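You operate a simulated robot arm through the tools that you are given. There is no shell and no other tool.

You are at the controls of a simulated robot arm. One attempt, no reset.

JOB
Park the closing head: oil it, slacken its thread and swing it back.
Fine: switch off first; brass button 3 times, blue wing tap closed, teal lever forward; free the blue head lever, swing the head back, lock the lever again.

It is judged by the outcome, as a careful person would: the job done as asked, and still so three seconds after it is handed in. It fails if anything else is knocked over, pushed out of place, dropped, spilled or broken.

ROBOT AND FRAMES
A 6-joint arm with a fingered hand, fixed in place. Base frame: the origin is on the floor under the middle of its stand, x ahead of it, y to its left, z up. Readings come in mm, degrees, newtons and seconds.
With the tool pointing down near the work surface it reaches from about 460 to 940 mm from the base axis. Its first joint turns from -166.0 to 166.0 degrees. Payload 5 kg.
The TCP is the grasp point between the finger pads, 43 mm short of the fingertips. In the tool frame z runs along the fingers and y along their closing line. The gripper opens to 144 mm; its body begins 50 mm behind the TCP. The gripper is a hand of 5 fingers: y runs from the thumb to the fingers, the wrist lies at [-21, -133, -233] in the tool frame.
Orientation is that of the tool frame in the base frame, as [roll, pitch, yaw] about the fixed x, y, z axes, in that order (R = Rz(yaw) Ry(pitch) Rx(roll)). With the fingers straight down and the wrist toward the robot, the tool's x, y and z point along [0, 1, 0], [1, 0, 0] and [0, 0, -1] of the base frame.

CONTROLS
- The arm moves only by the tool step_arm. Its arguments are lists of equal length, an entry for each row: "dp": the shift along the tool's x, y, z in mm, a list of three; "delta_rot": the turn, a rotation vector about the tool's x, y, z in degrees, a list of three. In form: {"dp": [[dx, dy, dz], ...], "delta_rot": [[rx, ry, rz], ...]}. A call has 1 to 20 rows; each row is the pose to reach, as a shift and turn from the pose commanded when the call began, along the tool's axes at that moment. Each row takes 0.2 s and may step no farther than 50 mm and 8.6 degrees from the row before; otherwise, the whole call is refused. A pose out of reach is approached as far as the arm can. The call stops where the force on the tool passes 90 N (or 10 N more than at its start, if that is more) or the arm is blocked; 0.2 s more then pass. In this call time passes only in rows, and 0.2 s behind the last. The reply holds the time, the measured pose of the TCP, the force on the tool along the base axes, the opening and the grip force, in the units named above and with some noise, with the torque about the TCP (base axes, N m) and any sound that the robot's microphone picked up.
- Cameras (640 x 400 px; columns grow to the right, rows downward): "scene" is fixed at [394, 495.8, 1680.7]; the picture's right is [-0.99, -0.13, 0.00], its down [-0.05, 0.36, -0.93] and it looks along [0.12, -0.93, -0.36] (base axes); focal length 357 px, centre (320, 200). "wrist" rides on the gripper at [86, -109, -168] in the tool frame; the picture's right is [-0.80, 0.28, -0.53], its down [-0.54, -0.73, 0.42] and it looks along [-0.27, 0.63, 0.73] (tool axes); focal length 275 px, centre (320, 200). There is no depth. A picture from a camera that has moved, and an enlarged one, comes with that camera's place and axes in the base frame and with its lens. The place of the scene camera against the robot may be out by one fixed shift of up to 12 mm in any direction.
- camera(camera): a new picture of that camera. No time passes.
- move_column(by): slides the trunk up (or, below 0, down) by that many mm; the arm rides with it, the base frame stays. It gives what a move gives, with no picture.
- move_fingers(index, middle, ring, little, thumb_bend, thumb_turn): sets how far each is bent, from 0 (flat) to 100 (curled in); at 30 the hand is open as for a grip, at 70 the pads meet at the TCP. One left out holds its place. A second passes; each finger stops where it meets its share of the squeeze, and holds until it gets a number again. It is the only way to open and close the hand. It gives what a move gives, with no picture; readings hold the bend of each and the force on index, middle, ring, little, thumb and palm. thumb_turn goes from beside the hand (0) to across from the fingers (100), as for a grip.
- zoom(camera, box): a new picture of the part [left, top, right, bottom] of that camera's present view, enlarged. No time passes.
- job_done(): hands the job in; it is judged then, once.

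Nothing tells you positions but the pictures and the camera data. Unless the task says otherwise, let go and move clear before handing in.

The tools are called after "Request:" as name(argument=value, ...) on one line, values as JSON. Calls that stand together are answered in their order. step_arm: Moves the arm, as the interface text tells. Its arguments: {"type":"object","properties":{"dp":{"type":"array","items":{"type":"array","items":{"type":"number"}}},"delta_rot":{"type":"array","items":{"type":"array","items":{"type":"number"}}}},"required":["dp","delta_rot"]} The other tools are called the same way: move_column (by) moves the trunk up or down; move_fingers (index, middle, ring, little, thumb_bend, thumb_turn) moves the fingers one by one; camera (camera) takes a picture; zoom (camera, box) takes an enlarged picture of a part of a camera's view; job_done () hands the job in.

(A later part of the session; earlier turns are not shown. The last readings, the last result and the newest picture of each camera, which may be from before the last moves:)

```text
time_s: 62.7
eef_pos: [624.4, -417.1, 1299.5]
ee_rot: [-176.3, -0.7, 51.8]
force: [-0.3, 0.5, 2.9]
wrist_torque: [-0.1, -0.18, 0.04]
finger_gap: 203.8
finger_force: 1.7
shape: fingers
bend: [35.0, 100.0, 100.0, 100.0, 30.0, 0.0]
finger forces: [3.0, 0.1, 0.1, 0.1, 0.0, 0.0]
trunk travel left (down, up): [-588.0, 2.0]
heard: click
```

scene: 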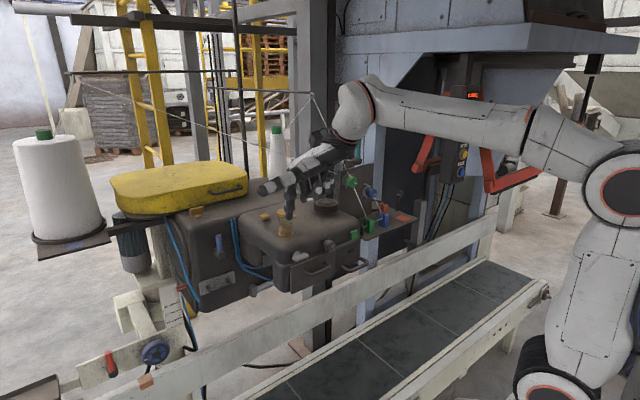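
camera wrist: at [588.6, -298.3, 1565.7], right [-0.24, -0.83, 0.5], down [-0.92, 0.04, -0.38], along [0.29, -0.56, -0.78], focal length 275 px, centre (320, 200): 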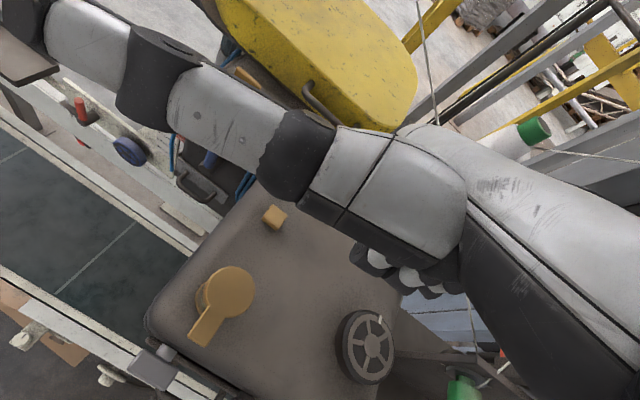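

Third click heard, so the oiling is done. I'll lift well above the oil glass and retreat the way I came.

Request:
step_arm(dp=[[0, 0, -15], [0, 0, -45], [0, 0, -75], [0, 0, -97], [14, -38, -95], [28, -77, -92], [42, -117, -90], [55, -156, -87], [69, -195, -84]], delta_rot=[[0, 0, 0], [0, 0, 0], [0, 0, 0], [0, 0, 0], [0, 0, 0], [0, 0, 0], [0, 0, 0], [0, 0, 0], [0, 0, 0]])

Request:
camera(camera="scene")

```text
time_s: 64.7
eef_pos: [515.8, -247.1, 1397.5]
ee_rot: [-176.2, -0.5, 51.8]
force: [-0.3, 1.0, 0.8]
wrist_torque: [-0.05, -0.02, -0.02]
finger_gap: 203.6
finger_force: 0.0
shape: fingers
bend: [35.0, 100.0, 100.0, 100.0, 30.0, 0.0]
finger forces: [0.1, 0.1, 0.0, 0.0, 0.1, 0.0]
trunk travel left (down, up): [-588.0, 2.0]
```

```text
taken
```

scene: 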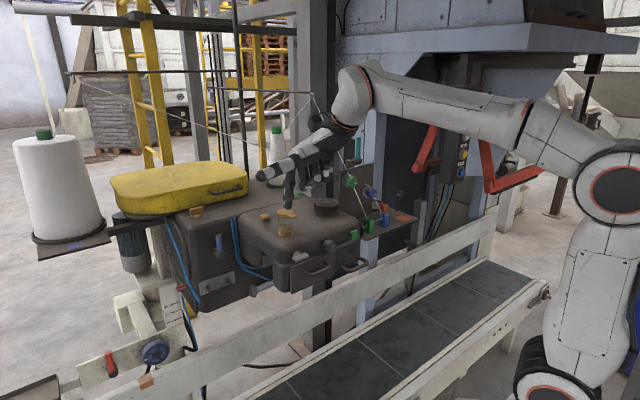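

The oil button is done and the arm is clear. Next is the blue wing tap under the head: I'll pull back from the head's front, tuck the thumb, flatten the index finger and lower the trunk.

Request:
step_arm(dp=[[-6, -26, 2], [-11, -52, 3.5], [-16, -78, 5], [-22, -104, 7]], delta_rot=[[-1, 0, -5.8], [-2, 0, -11.5], [-3, 0, -17.3], [-3.8, 0, -23]])

Request:
move_fingers(index=0, thumb_turn=100, thumb_bend=100)

Request:
camera(camera="scene")

```text
time_s: 65.7
eef_pos: [421.1, -198.6, 1398.1]
ee_rot: [179.5, -1.3, 75.0]
force: [-0.5, -1.5, -0.5]
wrist_torque: [-0.04, -0.01, -0.01]
finger_gap: 203.7
finger_force: 0.1
shape: fingers
bend: [35.0, 100.0, 100.0, 100.0, 30.0, 0.0]
finger forces: [0.0, 0.0, 0.0, 0.1, 0.0, 0.0]
trunk travel left (down, up): [-588.0, 2.0]
```

```text
time_s: 66.7
eef_pos: [421.5, -199.3, 1396.1]
ee_rot: [179.6, -1.4, 74.7]
force: [-0.1, 0.1, -0.6]
wrist_torque: [0.0, 0.0, 0.0]
finger_gap: 70.8
finger_force: 0.0
shape: fingers
bend: [0.0, 100.0, 100.0, 100.0, 100.0, 100.0]
finger forces: [0.0, 0.0, 0.0, 0.0, 0.0, 0.0]
trunk travel left (down, up): [-588.0, 2.0]
```

```text
taken
```

scene: 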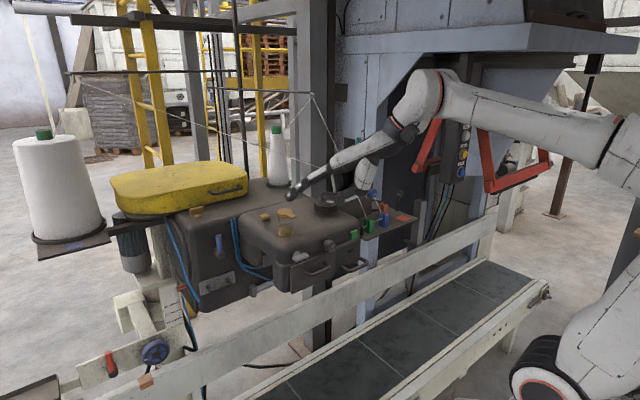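

Request:
step_arm(dp=[[0, 0, 0], [0, 0, 0], [0, 0, 0]], delta_rot=[[0, 0, -7], [0, 0, -14], [0, 0, -20]])

Request:
move_column(by=-450)

Request:
camera(camera="scene")

Request:
camera(camera="wrist")

```text
time_s: 67.5
eef_pos: [421.9, -199.8, 1395.9]
ee_rot: [179.1, -1.1, 94.9]
force: [-1.3, -0.6, 0.6]
wrist_torque: [0.04, -0.01, 0.0]
finger_gap: 71.1
finger_force: 0.1
shape: fingers
bend: [0.0, 100.0, 100.0, 100.0, 100.0, 100.0]
finger forces: [0.0, 0.0, 0.0, 0.1, 0.0, 0.1]
trunk travel left (down, up): [-588.0, 2.0]
```

```text
refused: -450 is not a number from -400 to 400
```

```text
taken
```

scene: 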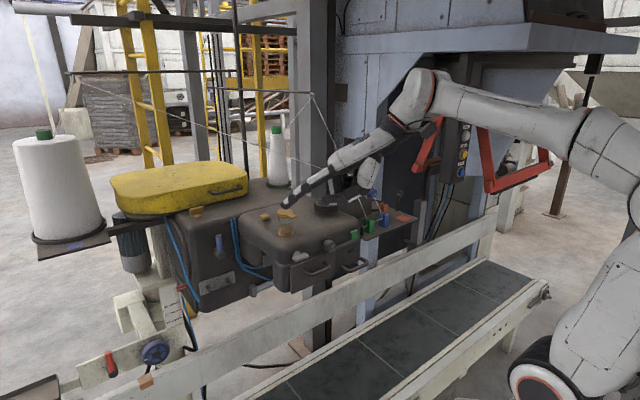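

```text
taken
camera wrist: at [304.3, -128.4, 1563.5], right [0.34, -0.78, 0.52], down [-0.67, -0.59, -0.44], along [0.66, -0.2, -0.73], focal length 275 px, centre (320, 200)
```

wrist: 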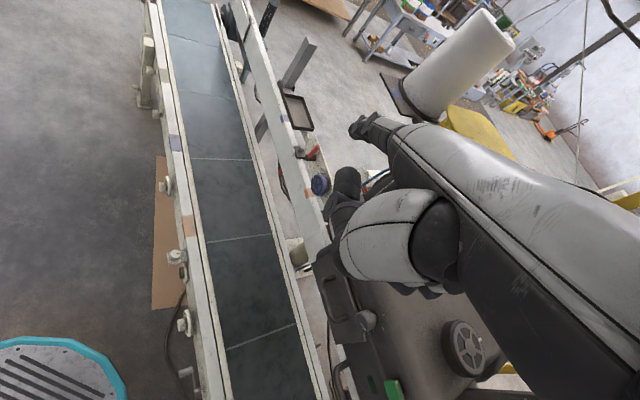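

Request:
move_column(by=-400)

Request:
camera(camera="scene")

Request:
camera(camera="wrist")

```text
time_s: 71.3
eef_pos: [422.6, -200.5, 995.9]
ee_rot: [179.1, -1.1, 94.8]
force: [0.6, 0.2, 0.2]
wrist_torque: [0.01, -0.01, -0.02]
finger_gap: 70.9
finger_force: 0.1
shape: fingers
bend: [0.0, 100.0, 100.0, 100.0, 100.0, 100.0]
finger forces: [0.0, 0.0, 0.1, 0.0, 0.0, 0.0]
trunk travel left (down, up): [-188.0, 402.0]
```

```text
taken
```

scene: 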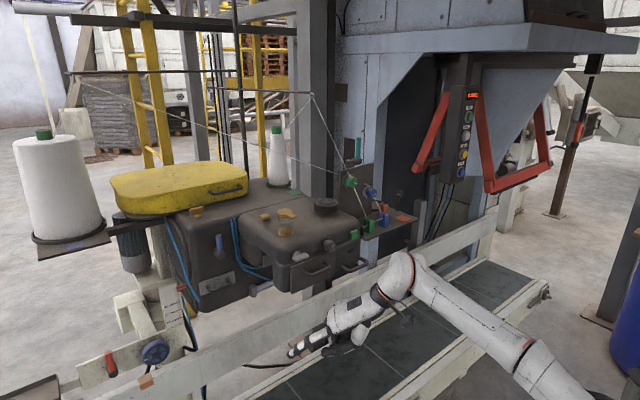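

```text
taken
camera wrist: at [304.2, -127.9, 1163.6], right [0.34, -0.78, 0.52], down [-0.67, -0.59, -0.44], along [0.66, -0.2, -0.73], focal length 275 px, centre (320, 200)
```

wrist: 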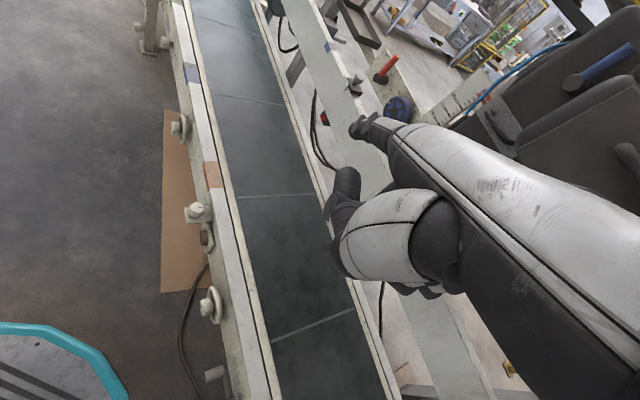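

Trunk is down and the hand is in free space below the head's level. I'll move under the head's front, still pointing, then tip the hand up to face the tap.

Request:
step_arm(dp=[[-20, -5, 20], [-45, -10, 40], [-75, -16, 60], [-100, -22, 78], [-125, -28, 90], [-148, -32, 96]], delta_rot=[[0, 0, 6], [0, 0, 12], [0, 0, 18], [0, 0, 24], [0, 0, 30], [0, 0, 35]])

Request:
step_arm(dp=[[0, 5, 0], [-5, 20, 0], [-10, 35, 0], [-15, 50, 0], [-20, 65, 0], [-25, 80, 0]], delta_rot=[[-5, 0, 1], [-10, 0, 3], [-15, 0, 5], [-20, 0, 7], [-25, 0, 9], [-30, 0, 10]])

Request:
camera(camera="wrist")

Request:
camera(camera="scene")

```text
time_s: 72.7
eef_pos: [403.0, -347.7, 897.1]
ee_rot: [179.8, -1.4, 59.8]
force: [0.6, 0.4, -0.5]
wrist_torque: [-0.03, 0.03, -0.02]
finger_gap: 70.9
finger_force: 0.2
shape: fingers
bend: [0.0, 100.0, 100.0, 100.0, 100.0, 100.0]
finger forces: [0.0, 0.0, 0.0, 0.0, 0.1, 0.0]
trunk travel left (down, up): [-188.0, 402.0]
```

```text
time_s: 74.1
eef_pos: [460.7, -409.4, 896.4]
ee_rot: [150.2, -3.8, 50.1]
force: [0.8, 0.0, 1.3]
wrist_torque: [0.01, 0.0, -0.01]
finger_gap: 70.8
finger_force: 0.0
shape: fingers
bend: [0.0, 100.0, 100.0, 100.0, 100.0, 100.0]
finger forces: [0.0, 0.0, 0.0, 0.1, 0.0, 0.1]
trunk travel left (down, up): [-188.0, 402.0]
```

```text
taken
camera wrist: at [374.9, -236.8, 993.5], right [-0.55, -0.63, 0.55], down [-0.64, -0.11, -0.76], along [0.54, -0.77, -0.34], focal length 275 px, centre (320, 200)
```

wrist: 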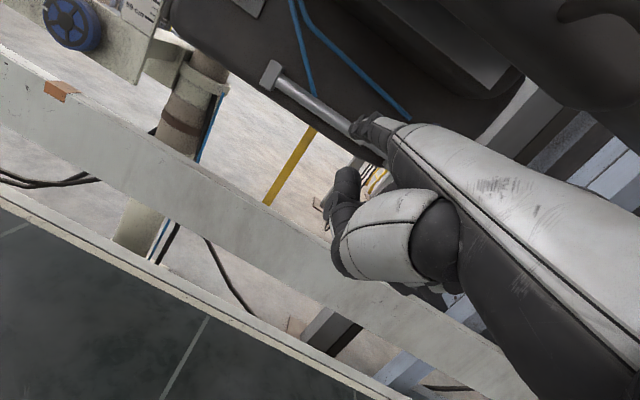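

```text
taken
```

scene: 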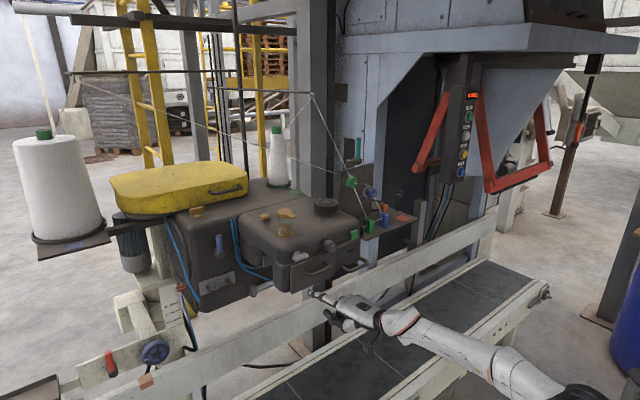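

The hand pitches well here. The pneumatic cylinder's right end block lies just under the tap, and the tap is hidden behind my fingers, so I'll shift right along the head to bring it into view.

Request:
step_arm(dp=[[-30, 0, -2], [-60, 0, -4], [-90, 0, -6], [-120, 0, -9]], delta_rot=[[-2.5, -1.1, 0], [-5, -2.2, 0], [-7.5, -3.3, 0], [-10, -4.5, 0.3]])

Request:
camera(camera="wrist")

Request:
camera(camera="scene")

```text
time_s: 75.1
eef_pos: [379.8, -499.8, 895.3]
ee_rot: [140.4, -0.4, 47.6]
force: [0.9, -0.2, 0.1]
wrist_torque: [-0.04, 0.0, -0.04]
finger_gap: 71.0
finger_force: 0.1
shape: fingers
bend: [0.0, 100.0, 100.0, 100.0, 100.0, 100.0]
finger forces: [0.0, 0.0, 0.0, 0.0, 0.1, 0.0]
trunk travel left (down, up): [-188.0, 402.0]
```

```text
taken
camera wrist: at [297.7, -309.1, 955.6], right [-0.63, -0.51, 0.59], down [-0.58, -0.2, -0.79], along [0.52, -0.84, -0.16], focal length 275 px, centre (320, 200)
```

wrist: 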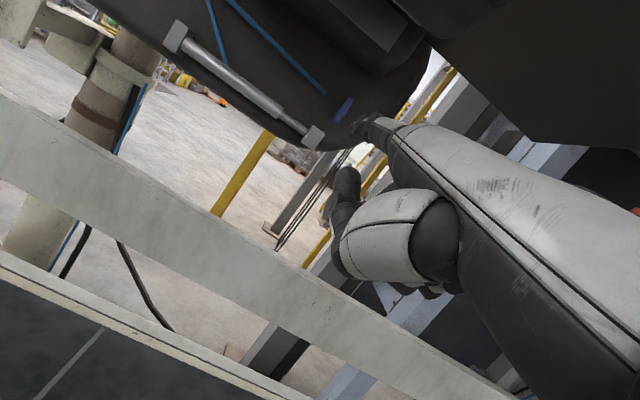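

```text
taken
```

scene: 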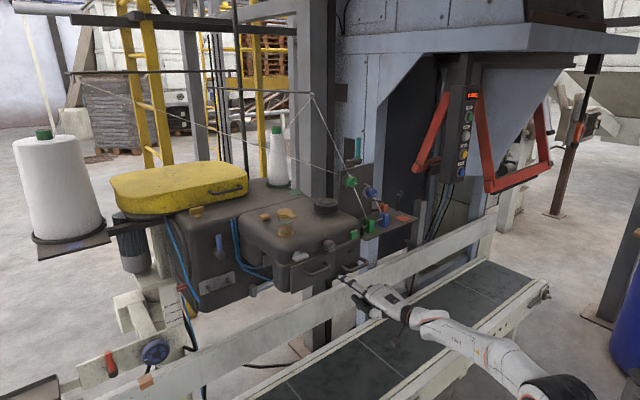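

The blue wing tap is now in view just beyond the fingertip. Zooming in on it.

Request:
zoom(camera="wrist", box=[280, 70, 420, 160])

Request:
zoom(camera="wrist", box=[320, 85, 368, 125])

Request:
zoom(camera="wrist", box=[150, 0, 460, 160])

```text
4.44 times, centred on (350, 115) of wrist
camera zoom: at [297.7, -309.1, 955.6], right [-0.63, -0.51, 0.59], down [-0.58, -0.2, -0.79], along [0.52, -0.84, -0.16], focal length 1224 px, centre (187, 578)
```

zoom: 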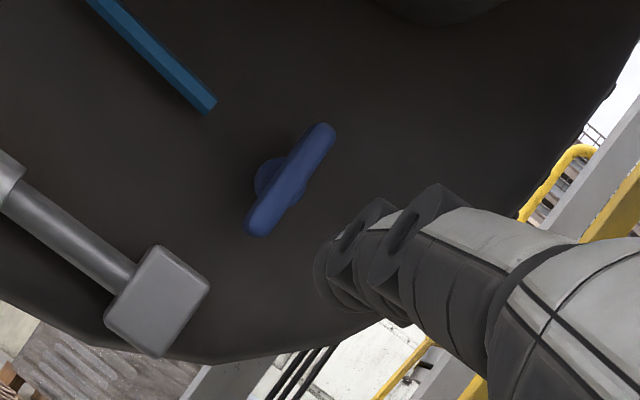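

```text
10.00 times, centred on (344, 105) of wrist
camera zoom: at [297.7, -309.1, 955.6], right [-0.63, -0.51, 0.59], down [-0.58, -0.2, -0.79], along [0.52, -0.84, -0.16], focal length 2753 px, centre (80, 1150)
```

zoom: 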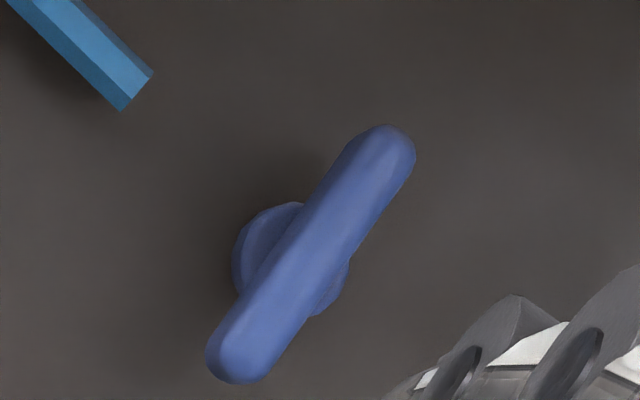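

```text
2.06 times, centred on (305, 80) of wrist
camera zoom: at [297.7, -309.1, 955.6], right [-0.63, -0.51, 0.59], down [-0.58, -0.2, -0.79], along [0.52, -0.84, -0.16], focal length 568 px, centre (351, 448)
```

zoom: 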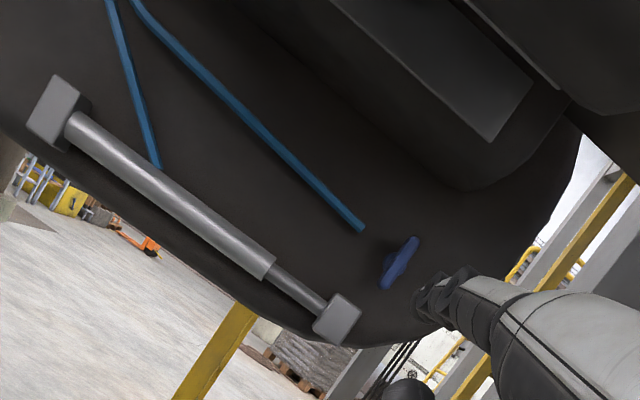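

I now see the tap clearly: wing upright, centre near z 1015, with the cylinder's end block just below-left. I'll bring the fingertip to the right of the wing's lower end, stopping short to check alignment.

Request:
step_arm(dp=[[-13, 10, 2], [-27, 22, 10], [-27, 47.6, 25.6]], delta_rot=[[0, 0, 0], [0, 0, 0], [0, 0, 0]])

Request:
zoom(camera="wrist", box=[280, 70, 420, 160])

Request:
zoom(camera="scene", box=[290, 240, 430, 330])

```text
time_s: 75.9
eef_pos: [400.1, -553.6, 904.4]
ee_rot: [140.2, -0.4, 47.4]
force: [-0.6, 0.7, 0.8]
wrist_torque: [-0.03, 0.01, -0.02]
finger_gap: 70.8
finger_force: 0.0
shape: fingers
bend: [0.0, 100.0, 100.0, 100.0, 100.0, 100.0]
finger forces: [0.0, 0.1, 0.1, 0.1, 0.1, 0.0]
trunk travel left (down, up): [-188.0, 402.0]
```

```text
4.44 times, centred on (350, 115) of wrist
camera zoom: at [317.8, -364.2, 965.4], right [-0.63, -0.51, 0.59], down [-0.58, -0.2, -0.79], along [0.52, -0.84, -0.17], focal length 1224 px, centre (187, 578)
```

zoom: 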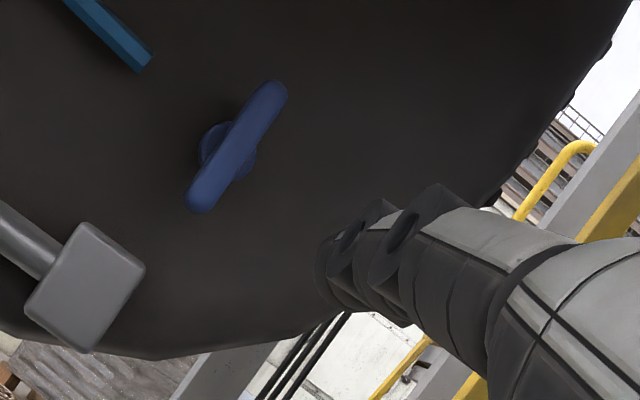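

```text
4.44 times, centred on (360, 285) of scene
camera zoom: at [394.0, 495.8, 1680.7], right [-0.99, -0.13, 0.0], down [-0.05, 0.36, -0.93], along [0.12, -0.93, -0.36], focal length 1586 px, centre (142, -178)
```

zoom: 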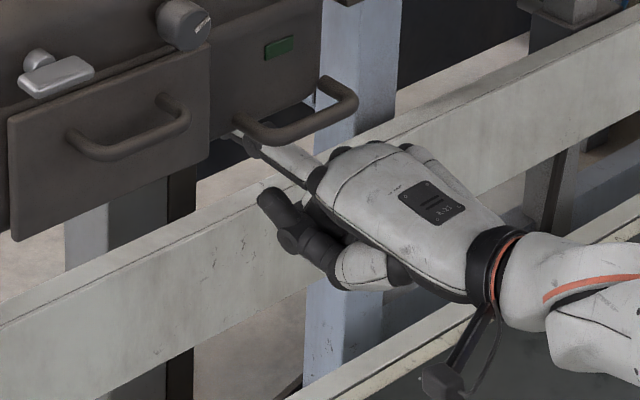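

Alignment looks right: the fingertip is to the right of the wing and about level with its lower end. Advancing most of the remaining distance.

Request:
step_arm(dp=[[0, 15.4, 12.8], [0, 30.8, 25.6], [0, 46.2, 38.4], [0, 56, 46.5]], delta_rot=[[0, 0, 0], [0, 0, 0], [0, 0, 0], [0, 0, 0]])

Request:
zoom(camera="wrist", box=[280, 70, 420, 160])

Request:
zoom(camera="scene", box=[290, 220, 430, 310])

```text
time_s: 76.9
eef_pos: [456.6, -604.3, 907.1]
ee_rot: [140.2, -0.4, 47.5]
force: [0.7, 0.6, -0.1]
wrist_torque: [0.0, -0.02, -0.01]
finger_gap: 71.1
finger_force: 0.1
shape: fingers
bend: [0.0, 100.0, 100.0, 100.0, 100.0, 100.0]
finger forces: [0.0, 0.1, 0.1, 0.0, 0.0, 0.0]
trunk travel left (down, up): [-188.0, 402.0]
```

```text
4.44 times, centred on (350, 115) of wrist
camera zoom: at [373.4, -414.3, 967.0], right [-0.63, -0.51, 0.59], down [-0.58, -0.2, -0.79], along [0.52, -0.84, -0.17], focal length 1224 px, centre (187, 578)
```

zoom: 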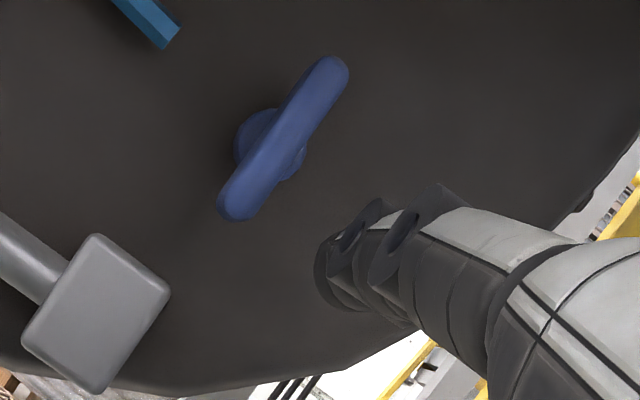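

```text
4.44 times, centred on (360, 265) of scene
camera zoom: at [394.0, 495.8, 1680.7], right [-0.99, -0.13, 0.0], down [-0.05, 0.36, -0.93], along [0.12, -0.93, -0.36], focal length 1586 px, centre (142, -89)
```

zoom: 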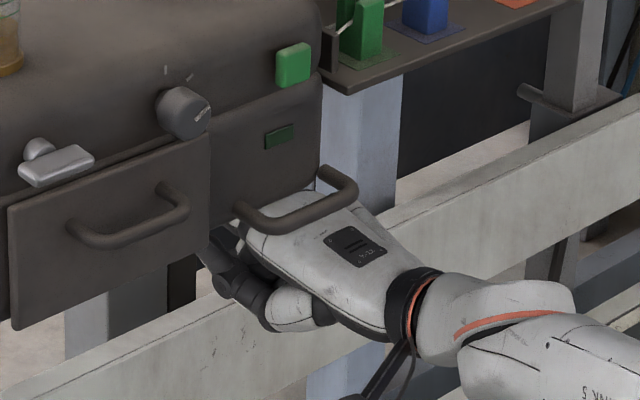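

Request:
step_arm(dp=[[0, 8, 6.6], [0, 15.4, 12.8]], delta_rot=[[0, 0, 0], [0, 0, 0]])

Request:
zoom(camera="wrist", box=[280, 70, 420, 160])

```text
time_s: 77.5
eef_pos: [469.7, -618.3, 906.0]
ee_rot: [140.4, -0.5, 47.4]
force: [-0.3, 0.2, -0.4]
wrist_torque: [0.02, -0.01, -0.01]
finger_gap: 71.2
finger_force: 0.1
shape: fingers
bend: [0.0, 100.0, 100.0, 100.0, 100.0, 100.0]
finger forces: [0.0, 0.0, 0.1, 0.0, 0.0, 0.0]
trunk travel left (down, up): [-188.0, 402.0]
```

```text
4.44 times, centred on (350, 115) of wrist
camera zoom: at [387.3, -428.3, 966.3], right [-0.63, -0.51, 0.59], down [-0.58, -0.2, -0.79], along [0.52, -0.84, -0.17], focal length 1224 px, centre (187, 578)
```

zoom: 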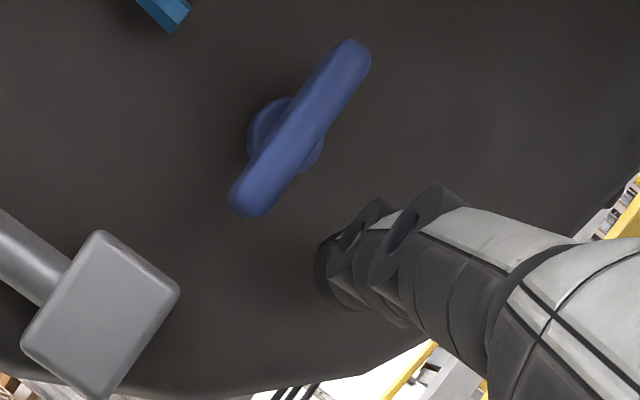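

The fingertip is beside the wing's lower end but a little low. I'll raise it 8 mm and ease left to make contact.

Request:
step_arm(dp=[[0, 5.1, -6.2], [5, 5.1, -6.2], [10, 5.1, -6.2]], delta_rot=[[0, 0, 0], [0, 0, 0], [0, 0, 0]])

Request:
zoom(camera="wrist", box=[280, 70, 420, 160])

```text
time_s: 78.3
eef_pos: [475.5, -608.9, 914.4]
ee_rot: [140.5, -0.5, 47.5]
force: [0.6, 0.2, 0.3]
wrist_torque: [-0.02, -0.02, -0.02]
finger_gap: 71.1
finger_force: 0.1
shape: fingers
bend: [0.0, 100.0, 100.0, 100.0, 100.0, 100.0]
finger forces: [0.0, 0.0, 0.1, 0.1, 0.1, 0.0]
trunk travel left (down, up): [-188.0, 402.0]
```

```text
4.44 times, centred on (350, 115) of wrist
camera zoom: at [393.3, -419.9, 974.9], right [-0.63, -0.51, 0.59], down [-0.58, -0.2, -0.79], along [0.52, -0.84, -0.17], focal length 1224 px, centre (187, 578)
```

zoom: 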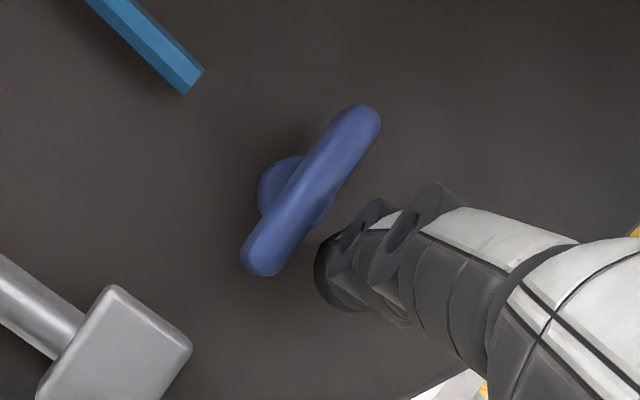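

Request:
step_arm(dp=[[3, 0, 0], [6, 0, 0], [9, 0, 0]], delta_rot=[[0, 0, 0], [0, 0, 0], [0, 0, 0]])

Request:
zoom(camera="wrist", box=[280, 70, 420, 160])

```text
time_s: 79.1
eef_pos: [482.1, -603.7, 913.0]
ee_rot: [140.4, -0.3, 47.3]
force: [-1.0, -1.1, 0.1]
wrist_torque: [0.07, -0.11, -0.15]
finger_gap: 71.1
finger_force: 0.8
shape: fingers
bend: [0.0, 100.0, 100.0, 100.0, 100.0, 100.0]
finger forces: [1.6, 0.0, 0.0, 0.0, 0.0, 0.1]
trunk travel left (down, up): [-188.0, 402.0]
```

```text
4.44 times, centred on (350, 115) of wrist
camera zoom: at [398.9, -414.1, 974.5], right [-0.63, -0.51, 0.59], down [-0.58, -0.2, -0.79], along [0.52, -0.84, -0.17], focal length 1224 px, centre (187, 578)
```

zoom: 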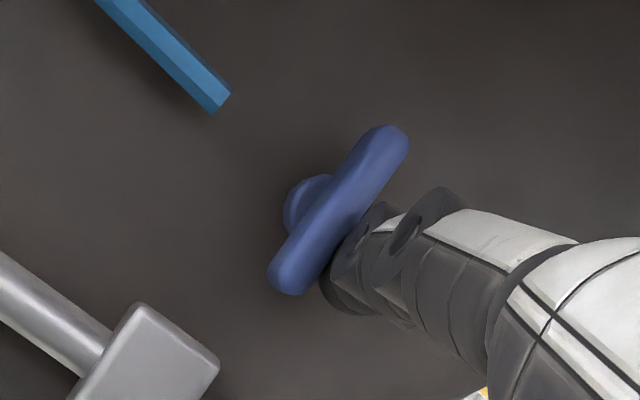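

Contact at 1.6 N on the index. Pushing a little further to see whether the wing turns this way.

Request:
step_arm(dp=[[2, 0, 0.5], [4, -0.5, 1], [6, -1, 1.5]], delta_rot=[[0, 0, 0], [0, 0, 0], [0, 0, 0]])

Request:
zoom(camera="wrist", box=[280, 70, 420, 160])

```text
time_s: 79.9
eef_pos: [485.7, -599.9, 913.3]
ee_rot: [140.4, -0.4, 47.3]
force: [-4.8, -4.2, 0.9]
wrist_torque: [0.34, -0.43, -0.55]
finger_gap: 71.2
finger_force: 2.7
shape: fingers
bend: [0.0, 100.0, 100.0, 100.0, 100.0, 100.0]
finger forces: [5.8, 0.0, 0.0, 0.0, 0.1, 0.1]
trunk travel left (down, up): [-188.0, 402.0]
```

```text
4.44 times, centred on (350, 115) of wrist
camera zoom: at [403.2, -409.9, 973.4], right [-0.63, -0.51, 0.59], down [-0.58, -0.2, -0.79], along [0.52, -0.84, -0.17], focal length 1224 px, centre (187, 578)
```

zoom: 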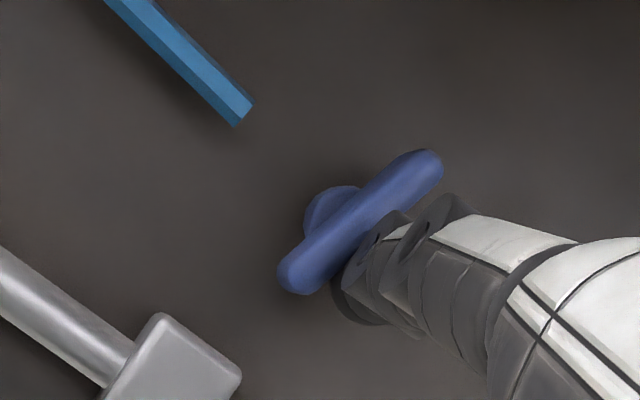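

The wing is turning clockwise under about 6 N. I'll follow its arc with the fingertip.

Request:
step_arm(dp=[[3, -1, 1.2], [6, -1.8, 2.2], [9, -2.2, 2.7], [12, -2.4, 2.9]], delta_rot=[[0, 0, 0], [0, 0, 0], [0, 0, 0], [0, 0, 0]])

Request:
zoom(camera="wrist", box=[280, 70, 420, 160])

```text
time_s: 80.9
eef_pos: [495.1, -590.3, 907.8]
ee_rot: [140.4, -0.4, 47.6]
force: [0.5, -1.0, -2.1]
wrist_torque: [0.19, 0.15, -0.11]
finger_gap: 68.9
finger_force: 0.7
shape: fingers
bend: [1.0, 100.0, 100.0, 100.0, 100.0, 100.0]
finger forces: [2.8, 0.1, 0.0, 0.0, 0.0, 0.0]
trunk travel left (down, up): [-188.0, 402.0]
```

```text
4.44 times, centred on (350, 115) of wrist
camera zoom: at [412.7, -400.2, 968.6], right [-0.63, -0.51, 0.59], down [-0.58, -0.2, -0.79], along [0.52, -0.84, -0.17], focal length 1224 px, centre (187, 578)
```

zoom: 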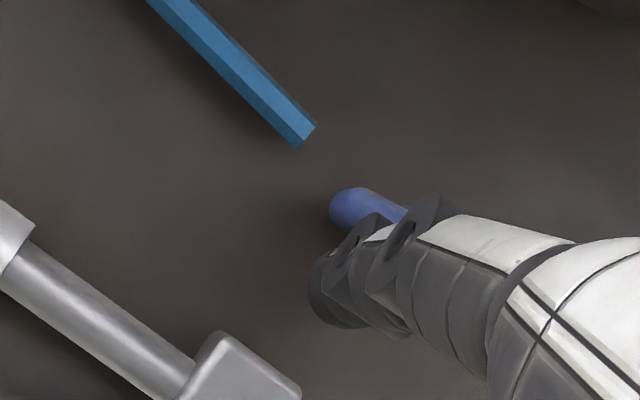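

The wing now looks nearly horizontal. I'll back the finger down and away to see it properly.

Request:
step_arm(dp=[[0, -5, 6], [0, -10, 10], [-5, -25, -5], [-10, -40, -20]], delta_rot=[[0, 0, 0], [0, 0, 0], [0, 0, 0], [0, 0, 0]])

Request:
zoom(camera="wrist", box=[280, 70, 420, 160])

```text
time_s: 81.9
eef_pos: [456.9, -568.6, 899.1]
ee_rot: [140.4, -0.4, 47.5]
force: [0.2, -0.8, -0.1]
wrist_torque: [0.0, 0.0, -0.02]
finger_gap: 70.6
finger_force: 0.0
shape: fingers
bend: [0.0, 100.0, 100.0, 100.0, 100.0, 100.0]
finger forces: [0.0, 0.0, 0.0, 0.1, 0.0, 0.0]
trunk travel left (down, up): [-188.0, 402.0]
```

```text
4.44 times, centred on (350, 115) of wrist
camera zoom: at [373.4, -378.2, 958.7], right [-0.63, -0.51, 0.59], down [-0.58, -0.2, -0.79], along [0.52, -0.84, -0.17], focal length 1224 px, centre (187, 578)
```

zoom: 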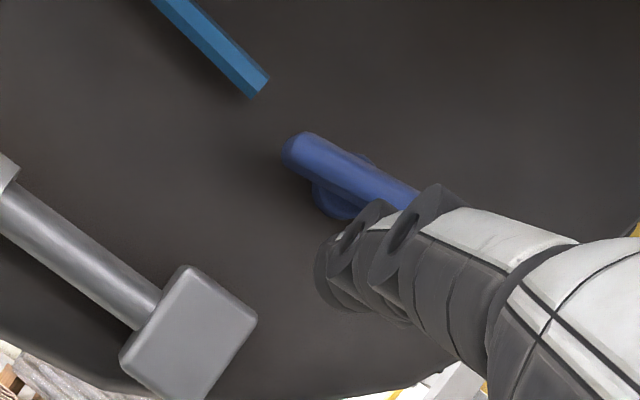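

The wing has turned roughly 80°. I'll place the fingertip under its left end and push up gently to bring it to its stop.

Request:
step_arm(dp=[[12, 0, 0], [23, 2, 2], [23, 17, 15], [23, 33, 27.4]], delta_rot=[[0, 0, 0], [0, 0, 0], [0, 0, 0], [0, 0, 0]])

Request:
zoom(camera="wrist", box=[280, 70, 420, 160])

```text
time_s: 82.9
eef_pos: [502.8, -579.8, 898.3]
ee_rot: [140.4, -0.4, 47.4]
force: [-0.2, 0.6, 0.1]
wrist_torque: [0.02, 0.0, -0.04]
finger_gap: 70.7
finger_force: 0.2
shape: fingers
bend: [0.0, 100.0, 100.0, 100.0, 100.0, 100.0]
finger forces: [0.0, 0.0, 0.1, 0.0, 0.1, 0.0]
trunk travel left (down, up): [-188.0, 402.0]
```

```text
4.44 times, centred on (350, 115) of wrist
camera zoom: at [419.6, -390.0, 958.5], right [-0.63, -0.51, 0.59], down [-0.58, -0.2, -0.79], along [0.52, -0.84, -0.17], focal length 1224 px, centre (187, 578)
```

zoom: 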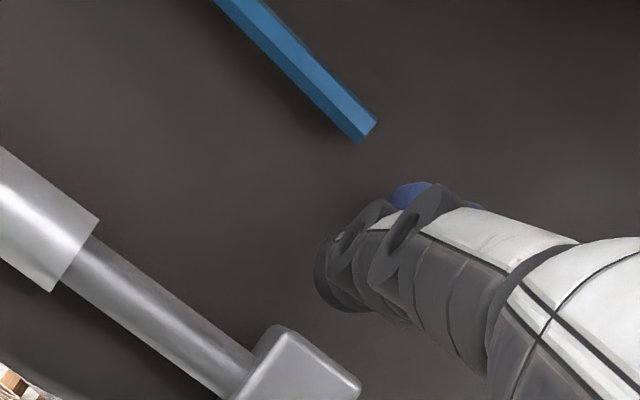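

Request:
step_arm(dp=[[-5, 0, 0], [-5, 2.5, -3.1], [-5, 5, -6.2]], delta_rot=[[0, 0, 0], [0, 0, 0], [0, 0, 0]])

Request:
zoom(camera="wrist", box=[280, 70, 420, 160])

```text
time_s: 83.7
eef_pos: [499.0, -583.4, 905.5]
ee_rot: [140.5, -0.4, 47.6]
force: [-0.7, 0.2, -0.8]
wrist_torque: [0.03, 0.14, 0.05]
finger_gap: 69.8
finger_force: 0.8
shape: fingers
bend: [0.0, 100.0, 100.0, 100.0, 100.0, 100.0]
finger forces: [2.1, 0.0, 0.0, 0.1, 0.0, 0.0]
trunk travel left (down, up): [-188.0, 402.0]
```

```text
4.44 times, centred on (350, 115) of wrist
camera zoom: at [416.4, -393.6, 966.5], right [-0.63, -0.51, 0.59], down [-0.58, -0.2, -0.79], along [0.52, -0.84, -0.17], focal length 1224 px, centre (187, 578)
```

zoom: 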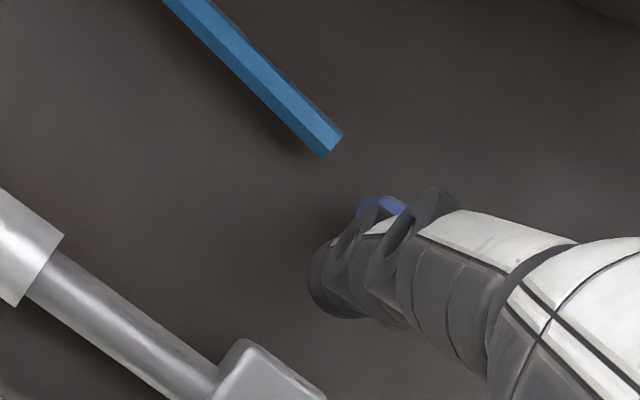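

Request:
step_arm(dp=[[0, 1.3, -1.5], [0, 2.5, -3.1], [0, 3.8, -4.6]], delta_rot=[[0, 0, 0], [0, 0, 0], [0, 0, 0]])

Request:
zoom(camera="wrist", box=[280, 70, 420, 160])

```text
time_s: 84.5
eef_pos: [499.7, -583.4, 911.4]
ee_rot: [140.5, -0.4, 47.5]
force: [-1.4, 1.5, -4.8]
wrist_torque: [0.06, 0.27, 0.06]
finger_gap: 67.9
finger_force: 2.3
shape: fingers
bend: [1.0, 100.0, 100.0, 100.0, 100.0, 100.0]
finger forces: [5.3, 0.0, 0.0, 0.0, 0.0, 0.0]
trunk travel left (down, up): [-188.0, 402.0]
```

```text
4.44 times, centred on (350, 115) of wrist
camera zoom: at [416.9, -394.1, 972.1], right [-0.63, -0.51, 0.59], down [-0.58, -0.2, -0.79], along [0.52, -0.84, -0.17], focal length 1224 px, centre (187, 578)
```

zoom: 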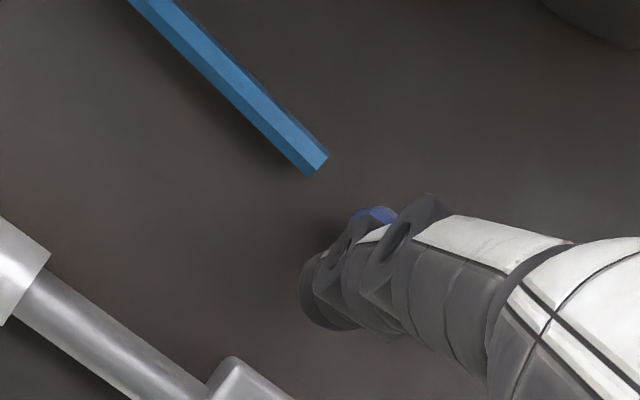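

Request:
step_arm(dp=[[0, 1.3, -1.5], [0, 2.5, -3.1]], delta_rot=[[0, 0, 0], [0, 0, 0]])

```text
time_s: 85.1
eef_pos: [500.3, -584.6, 915.6]
ee_rot: [140.5, -0.5, 47.6]
force: [-3.5, 3.1, -8.7]
wrist_torque: [0.08, 0.4, 0.15]
finger_gap: 65.6
finger_force: 4.6
shape: fingers
bend: [3.0, 100.0, 100.0, 100.0, 100.0, 100.0]
finger forces: [9.6, 0.0, 0.0, 0.1, 0.0, 0.0]
trunk travel left (down, up): [-188.0, 402.0]
```

Resistance rose to nearly 10 N without movement, so it is probably at its stop. Backing off to inspect.

Request:
step_arm(dp=[[0, -4, 5], [0, -10, 12], [0, -28, -3], [-15, -50, -20], [-35, -70, -30]], delta_rot=[[0, 0, 0], [0, 0, 0], [0, 0, 0], [0, 0, 0], [0, 0, 0]])

Request:
zoom(camera="wrist", box=[280, 70, 420, 160])

Request:
zoom(camera="wrist", box=[310, 75, 374, 115])

```text
time_s: 86.3
eef_pos: [421.6, -562.5, 895.4]
ee_rot: [140.2, -0.5, 47.5]
force: [0.2, -0.6, -0.5]
wrist_torque: [-0.04, 0.01, 0.01]
finger_gap: 70.9
finger_force: 0.0
shape: fingers
bend: [0.0, 100.0, 100.0, 100.0, 100.0, 100.0]
finger forces: [0.0, 0.0, 0.0, 0.0, 0.1, 0.1]
trunk travel left (down, up): [-188.0, 402.0]
```

```text
4.44 times, centred on (350, 115) of wrist
camera zoom: at [340.2, -371.4, 955.9], right [-0.63, -0.51, 0.59], down [-0.58, -0.2, -0.79], along [0.52, -0.84, -0.17], focal length 1224 px, centre (187, 578)
```

zoom: 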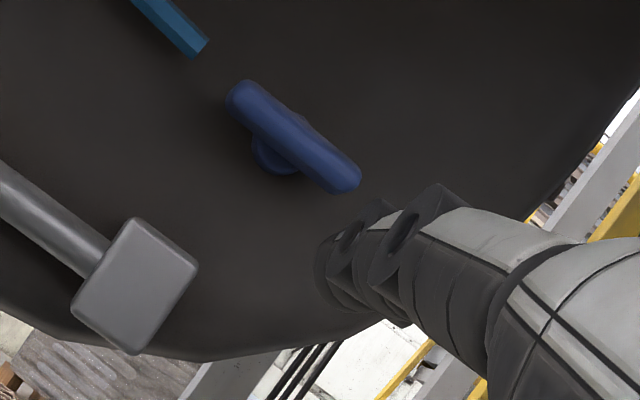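

```text
10.00 times, centred on (342, 95) of wrist
camera zoom: at [340.2, -371.4, 955.9], right [-0.63, -0.51, 0.59], down [-0.58, -0.2, -0.79], along [0.52, -0.84, -0.17], focal length 2753 px, centre (100, 1250)
```

zoom: 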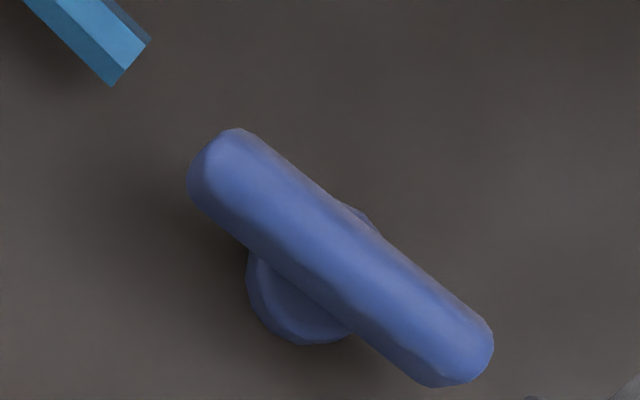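

The wing now lies horizontal against its stop, turned clockwise a quarter turn – the tap is closed. Next is the teal lever; I'll withdraw from under the head by reversing my way in.

Request:
step_arm(dp=[[6, -19, -16], [12, -38, -31], [17.8, -56, -46.5]], delta_rot=[[0, 0, 0], [0, 0, 0], [0, 0, 0]])

Request:
step_arm(dp=[[18, -8, -8], [36, -17, -16], [55, -26, -24], [73, -36, -32], [91, -46, -40], [110, -55, -48], [127.6, -64.5, -56.4]], delta_rot=[[5.6, 0.6, -1.7], [11.3, 1.2, -3.5], [17, 1.8, -5.2], [22.6, 2.5, -7], [28.2, 3.1, -8.7], [33.9, 3.7, -10.5], [39.5, 4.3, -12.2]])

Request:
camera(camera="scene")

```text
time_s: 87.1
eef_pos: [381.3, -499.1, 894.9]
ee_rot: [140.4, -0.5, 47.6]
force: [1.0, 0.3, -0.1]
wrist_torque: [0.0, -0.01, 0.05]
finger_gap: 70.7
finger_force: 0.1
shape: fingers
bend: [0.0, 100.0, 100.0, 100.0, 100.0, 100.0]
finger forces: [0.1, 0.0, 0.0, 0.0, 0.0, 0.0]
trunk travel left (down, up): [-188.0, 402.0]
```

```text
time_s: 88.7
eef_pos: [403.9, -345.7, 899.6]
ee_rot: [179.9, -0.2, 60.1]
force: [-0.4, -0.2, 0.3]
wrist_torque: [0.0, 0.01, -0.01]
finger_gap: 70.8
finger_force: 0.0
shape: fingers
bend: [0.0, 100.0, 100.0, 100.0, 100.0, 100.0]
finger forces: [0.0, 0.0, 0.0, 0.1, 0.0, 0.0]
trunk travel left (down, up): [-188.0, 402.0]
```

```text
taken
```

scene: 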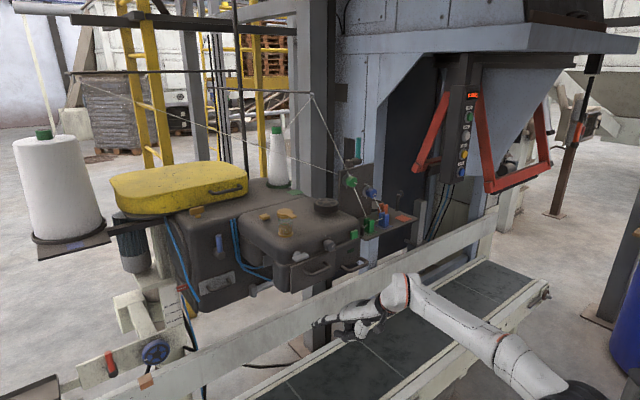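

Request:
step_arm(dp=[[-35, -24, 0], [-70, -48, 0], [-103.6, -72, 0]], delta_rot=[[0, 0, -3], [0, 0, -7], [0, 0, -10]])

Request:
move_fingers(index=35, thumb_turn=0, thumb_bend=30)

Request:
move_column(by=400)

Request:
camera(camera="scene")

Request:
camera(camera="wrist")

```text
time_s: 89.5
eef_pos: [290.7, -400.1, 899.3]
ee_rot: [179.8, -0.3, 70.3]
force: [0.5, 0.6, 0.4]
wrist_torque: [-0.05, 0.08, 0.01]
finger_gap: 70.8
finger_force: 0.1
shape: fingers
bend: [0.0, 100.0, 100.0, 100.0, 100.0, 100.0]
finger forces: [0.0, 0.0, 0.0, 0.0, 0.0, 0.0]
trunk travel left (down, up): [-188.0, 402.0]
```

```text
time_s: 90.5
eef_pos: [290.6, -399.3, 899.9]
ee_rot: [179.9, -0.3, 70.2]
force: [-0.1, 0.1, 0.1]
wrist_torque: [0.05, -0.01, 0.0]
finger_gap: 203.5
finger_force: 0.0
shape: fingers
bend: [35.0, 100.0, 100.0, 100.0, 30.0, 0.0]
finger forces: [0.0, 0.0, 0.0, 0.0, 0.1, 0.1]
trunk travel left (down, up): [-188.0, 402.0]
```

```text
time_s: 94.4
eef_pos: [290.9, -399.8, 1299.6]
ee_rot: [179.9, -0.2, 70.2]
force: [0.3, 0.1, -0.1]
wrist_torque: [-0.02, 0.02, -0.02]
finger_gap: 203.4
finger_force: 0.2
shape: fingers
bend: [35.0, 100.0, 100.0, 100.0, 30.0, 0.0]
finger forces: [0.1, 0.1, 0.0, 0.0, 0.0, 0.0]
trunk travel left (down, up): [-588.0, 2.0]
```

```text
taken
```

scene: 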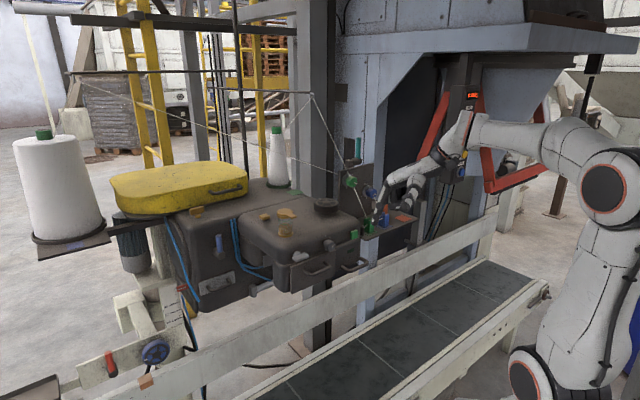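

```text
taken
camera wrist: at [217.0, -284.6, 1467.2], right [-0.01, -0.85, 0.53], down [-0.87, -0.26, -0.43], along [0.5, -0.46, -0.73], focal length 275 px, centre (320, 200)
```

wrist: 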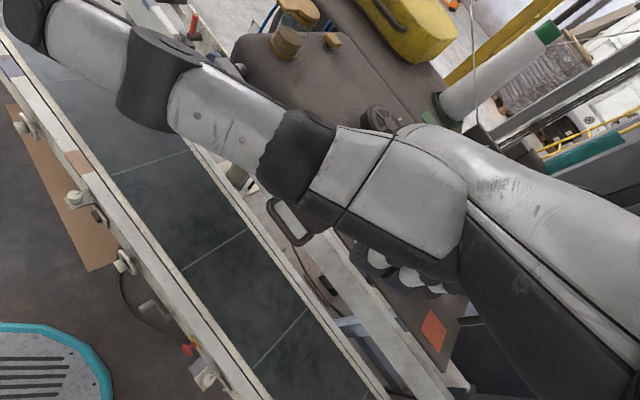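

The tap is done and the hand is raised again, index pointing down and thumb held aside. I'll rise above the tension plate, then come over the teal lever to get the finger behind it.

Request:
step_arm(dp=[[-9, 5, -38], [-18, 10, -76], [-27, 15, -114], [-36, 20, -152], [-44, 25, -190]], delta_rot=[[0, 0, 0], [0, 0, 0], [0, 0, 0], [0, 0, 0], [0, 0, 0]])

Request:
camera(camera="wrist")

Request:
camera(camera="scene")

```text
time_s: 95.6
eef_pos: [298.9, -452.7, 1486.1]
ee_rot: [179.9, -0.4, 70.2]
force: [-0.4, -0.1, 0.3]
wrist_torque: [0.0, 0.01, 0.02]
finger_gap: 203.5
finger_force: 0.1
shape: fingers
bend: [35.0, 100.0, 100.0, 100.0, 30.0, 0.0]
finger forces: [0.0, 0.1, 0.1, 0.0, 0.0, 0.0]
trunk travel left (down, up): [-588.0, 2.0]
```

```text
taken
camera wrist: at [224.0, -336.9, 1655.4], right [-0.01, -0.85, 0.53], down [-0.87, -0.26, -0.43], along [0.5, -0.46, -0.73], focal length 275 px, centre (320, 200)
```

wrist: 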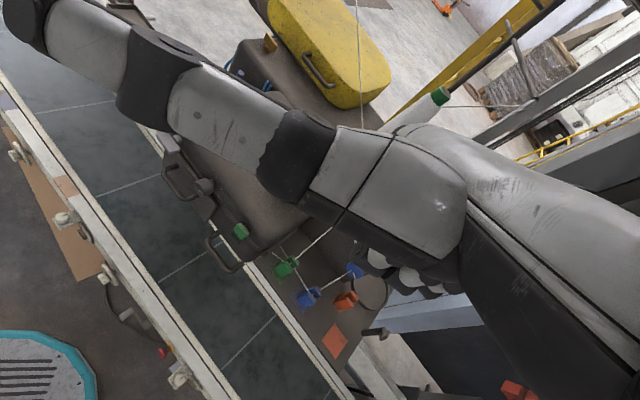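

```text
taken
```

scene: 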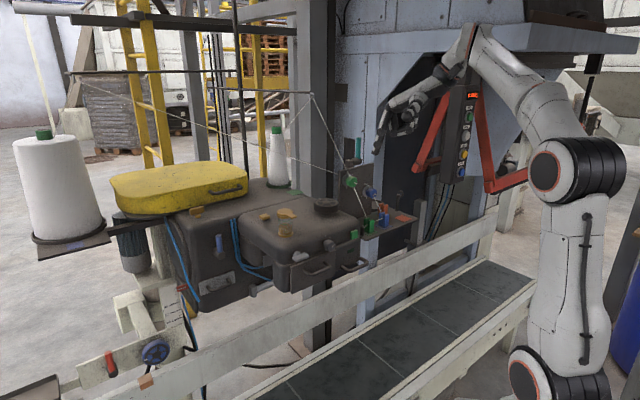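

Request:
step_arm(dp=[[-22, 21, -2], [-45, 42, -3], [-67, 63, -4], [-90, 84, -4], [-112, 106, -4], [-134, 127, -4], [-156.5, 147.8, -4]], delta_rot=[[-3.5, -0.7, 3.2], [-7, -1.4, 6.4], [-10.5, -2.1, 9.6], [-14, -2.9, 12.7], [-17.5, -3.6, 15.9], [-21, -4.3, 19.1], [-24.5, -5, 22.3]])

Request:
camera(camera="scene")

Request:
camera(camera="wrist")

```text
time_s: 97.2
eef_pos: [383.1, -650.4, 1491.6]
ee_rot: [155.0, -0.3, 47.4]
force: [-0.2, -0.6, -0.3]
wrist_torque: [0.01, 0.0, 0.02]
finger_gap: 203.5
finger_force: 0.1
shape: fingers
bend: [35.0, 100.0, 100.0, 100.0, 30.0, 0.0]
finger forces: [0.1, 0.0, 0.0, 0.1, 0.0, 0.0]
trunk travel left (down, up): [-588.0, 2.0]
```

```text
taken
```

scene: 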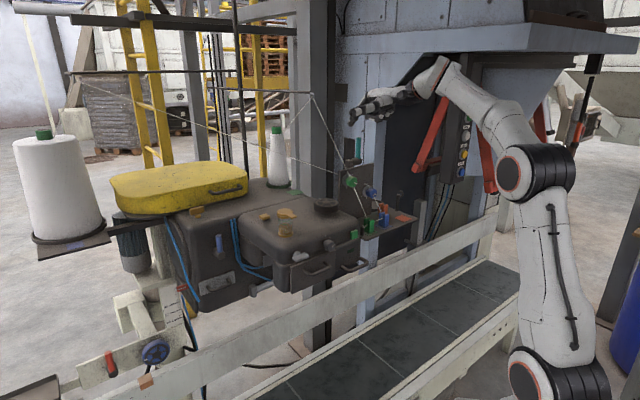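

```text
taken
camera wrist: at [317.1, -474.6, 1598.9], right [-0.52, -0.61, 0.6], down [-0.72, -0.07, -0.69], along [0.47, -0.79, -0.4], focal length 275 px, centre (320, 200)
```

wrist: 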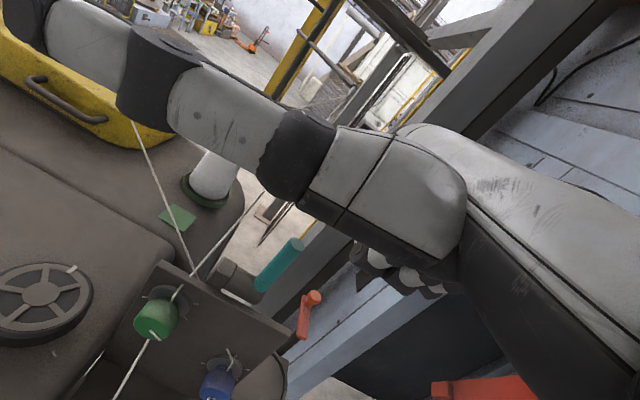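

I'm above and behind the teal lever as planned. Checking the fingertip, lever and threads closely before going down behind it.

Request:
zoom(camera="scene", box=[310, 70, 430, 190])

Request:
zoom(camera="wrist", box=[180, 200, 340, 300])

```text
3.33 times, centred on (370, 130) of scene
camera zoom: at [394.0, 495.8, 1680.7], right [-0.99, -0.13, 0.0], down [-0.05, 0.36, -0.93], along [0.12, -0.93, -0.36], focal length 1190 px, centre (153, 433)
```

zoom: 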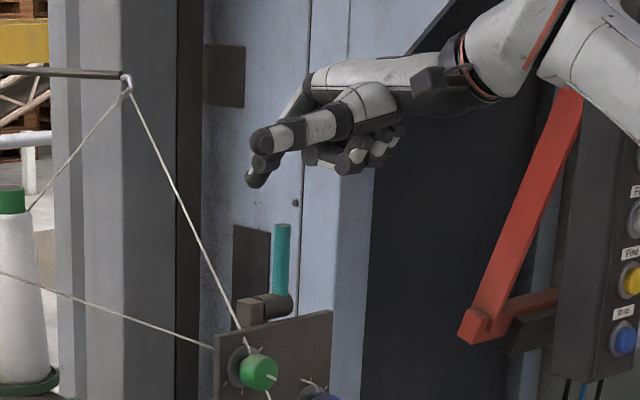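

```text
4.00 times, centred on (260, 250) of wrist
camera zoom: at [317.1, -474.6, 1598.9], right [-0.52, -0.61, 0.6], down [-0.72, -0.07, -0.69], along [0.47, -0.79, -0.4], focal length 1101 px, centre (560, 0)
```

zoom: 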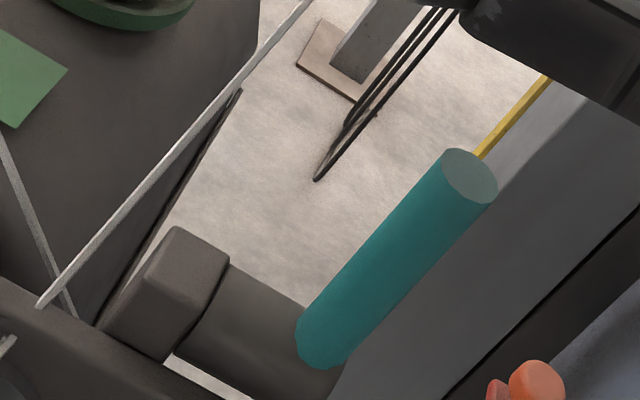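

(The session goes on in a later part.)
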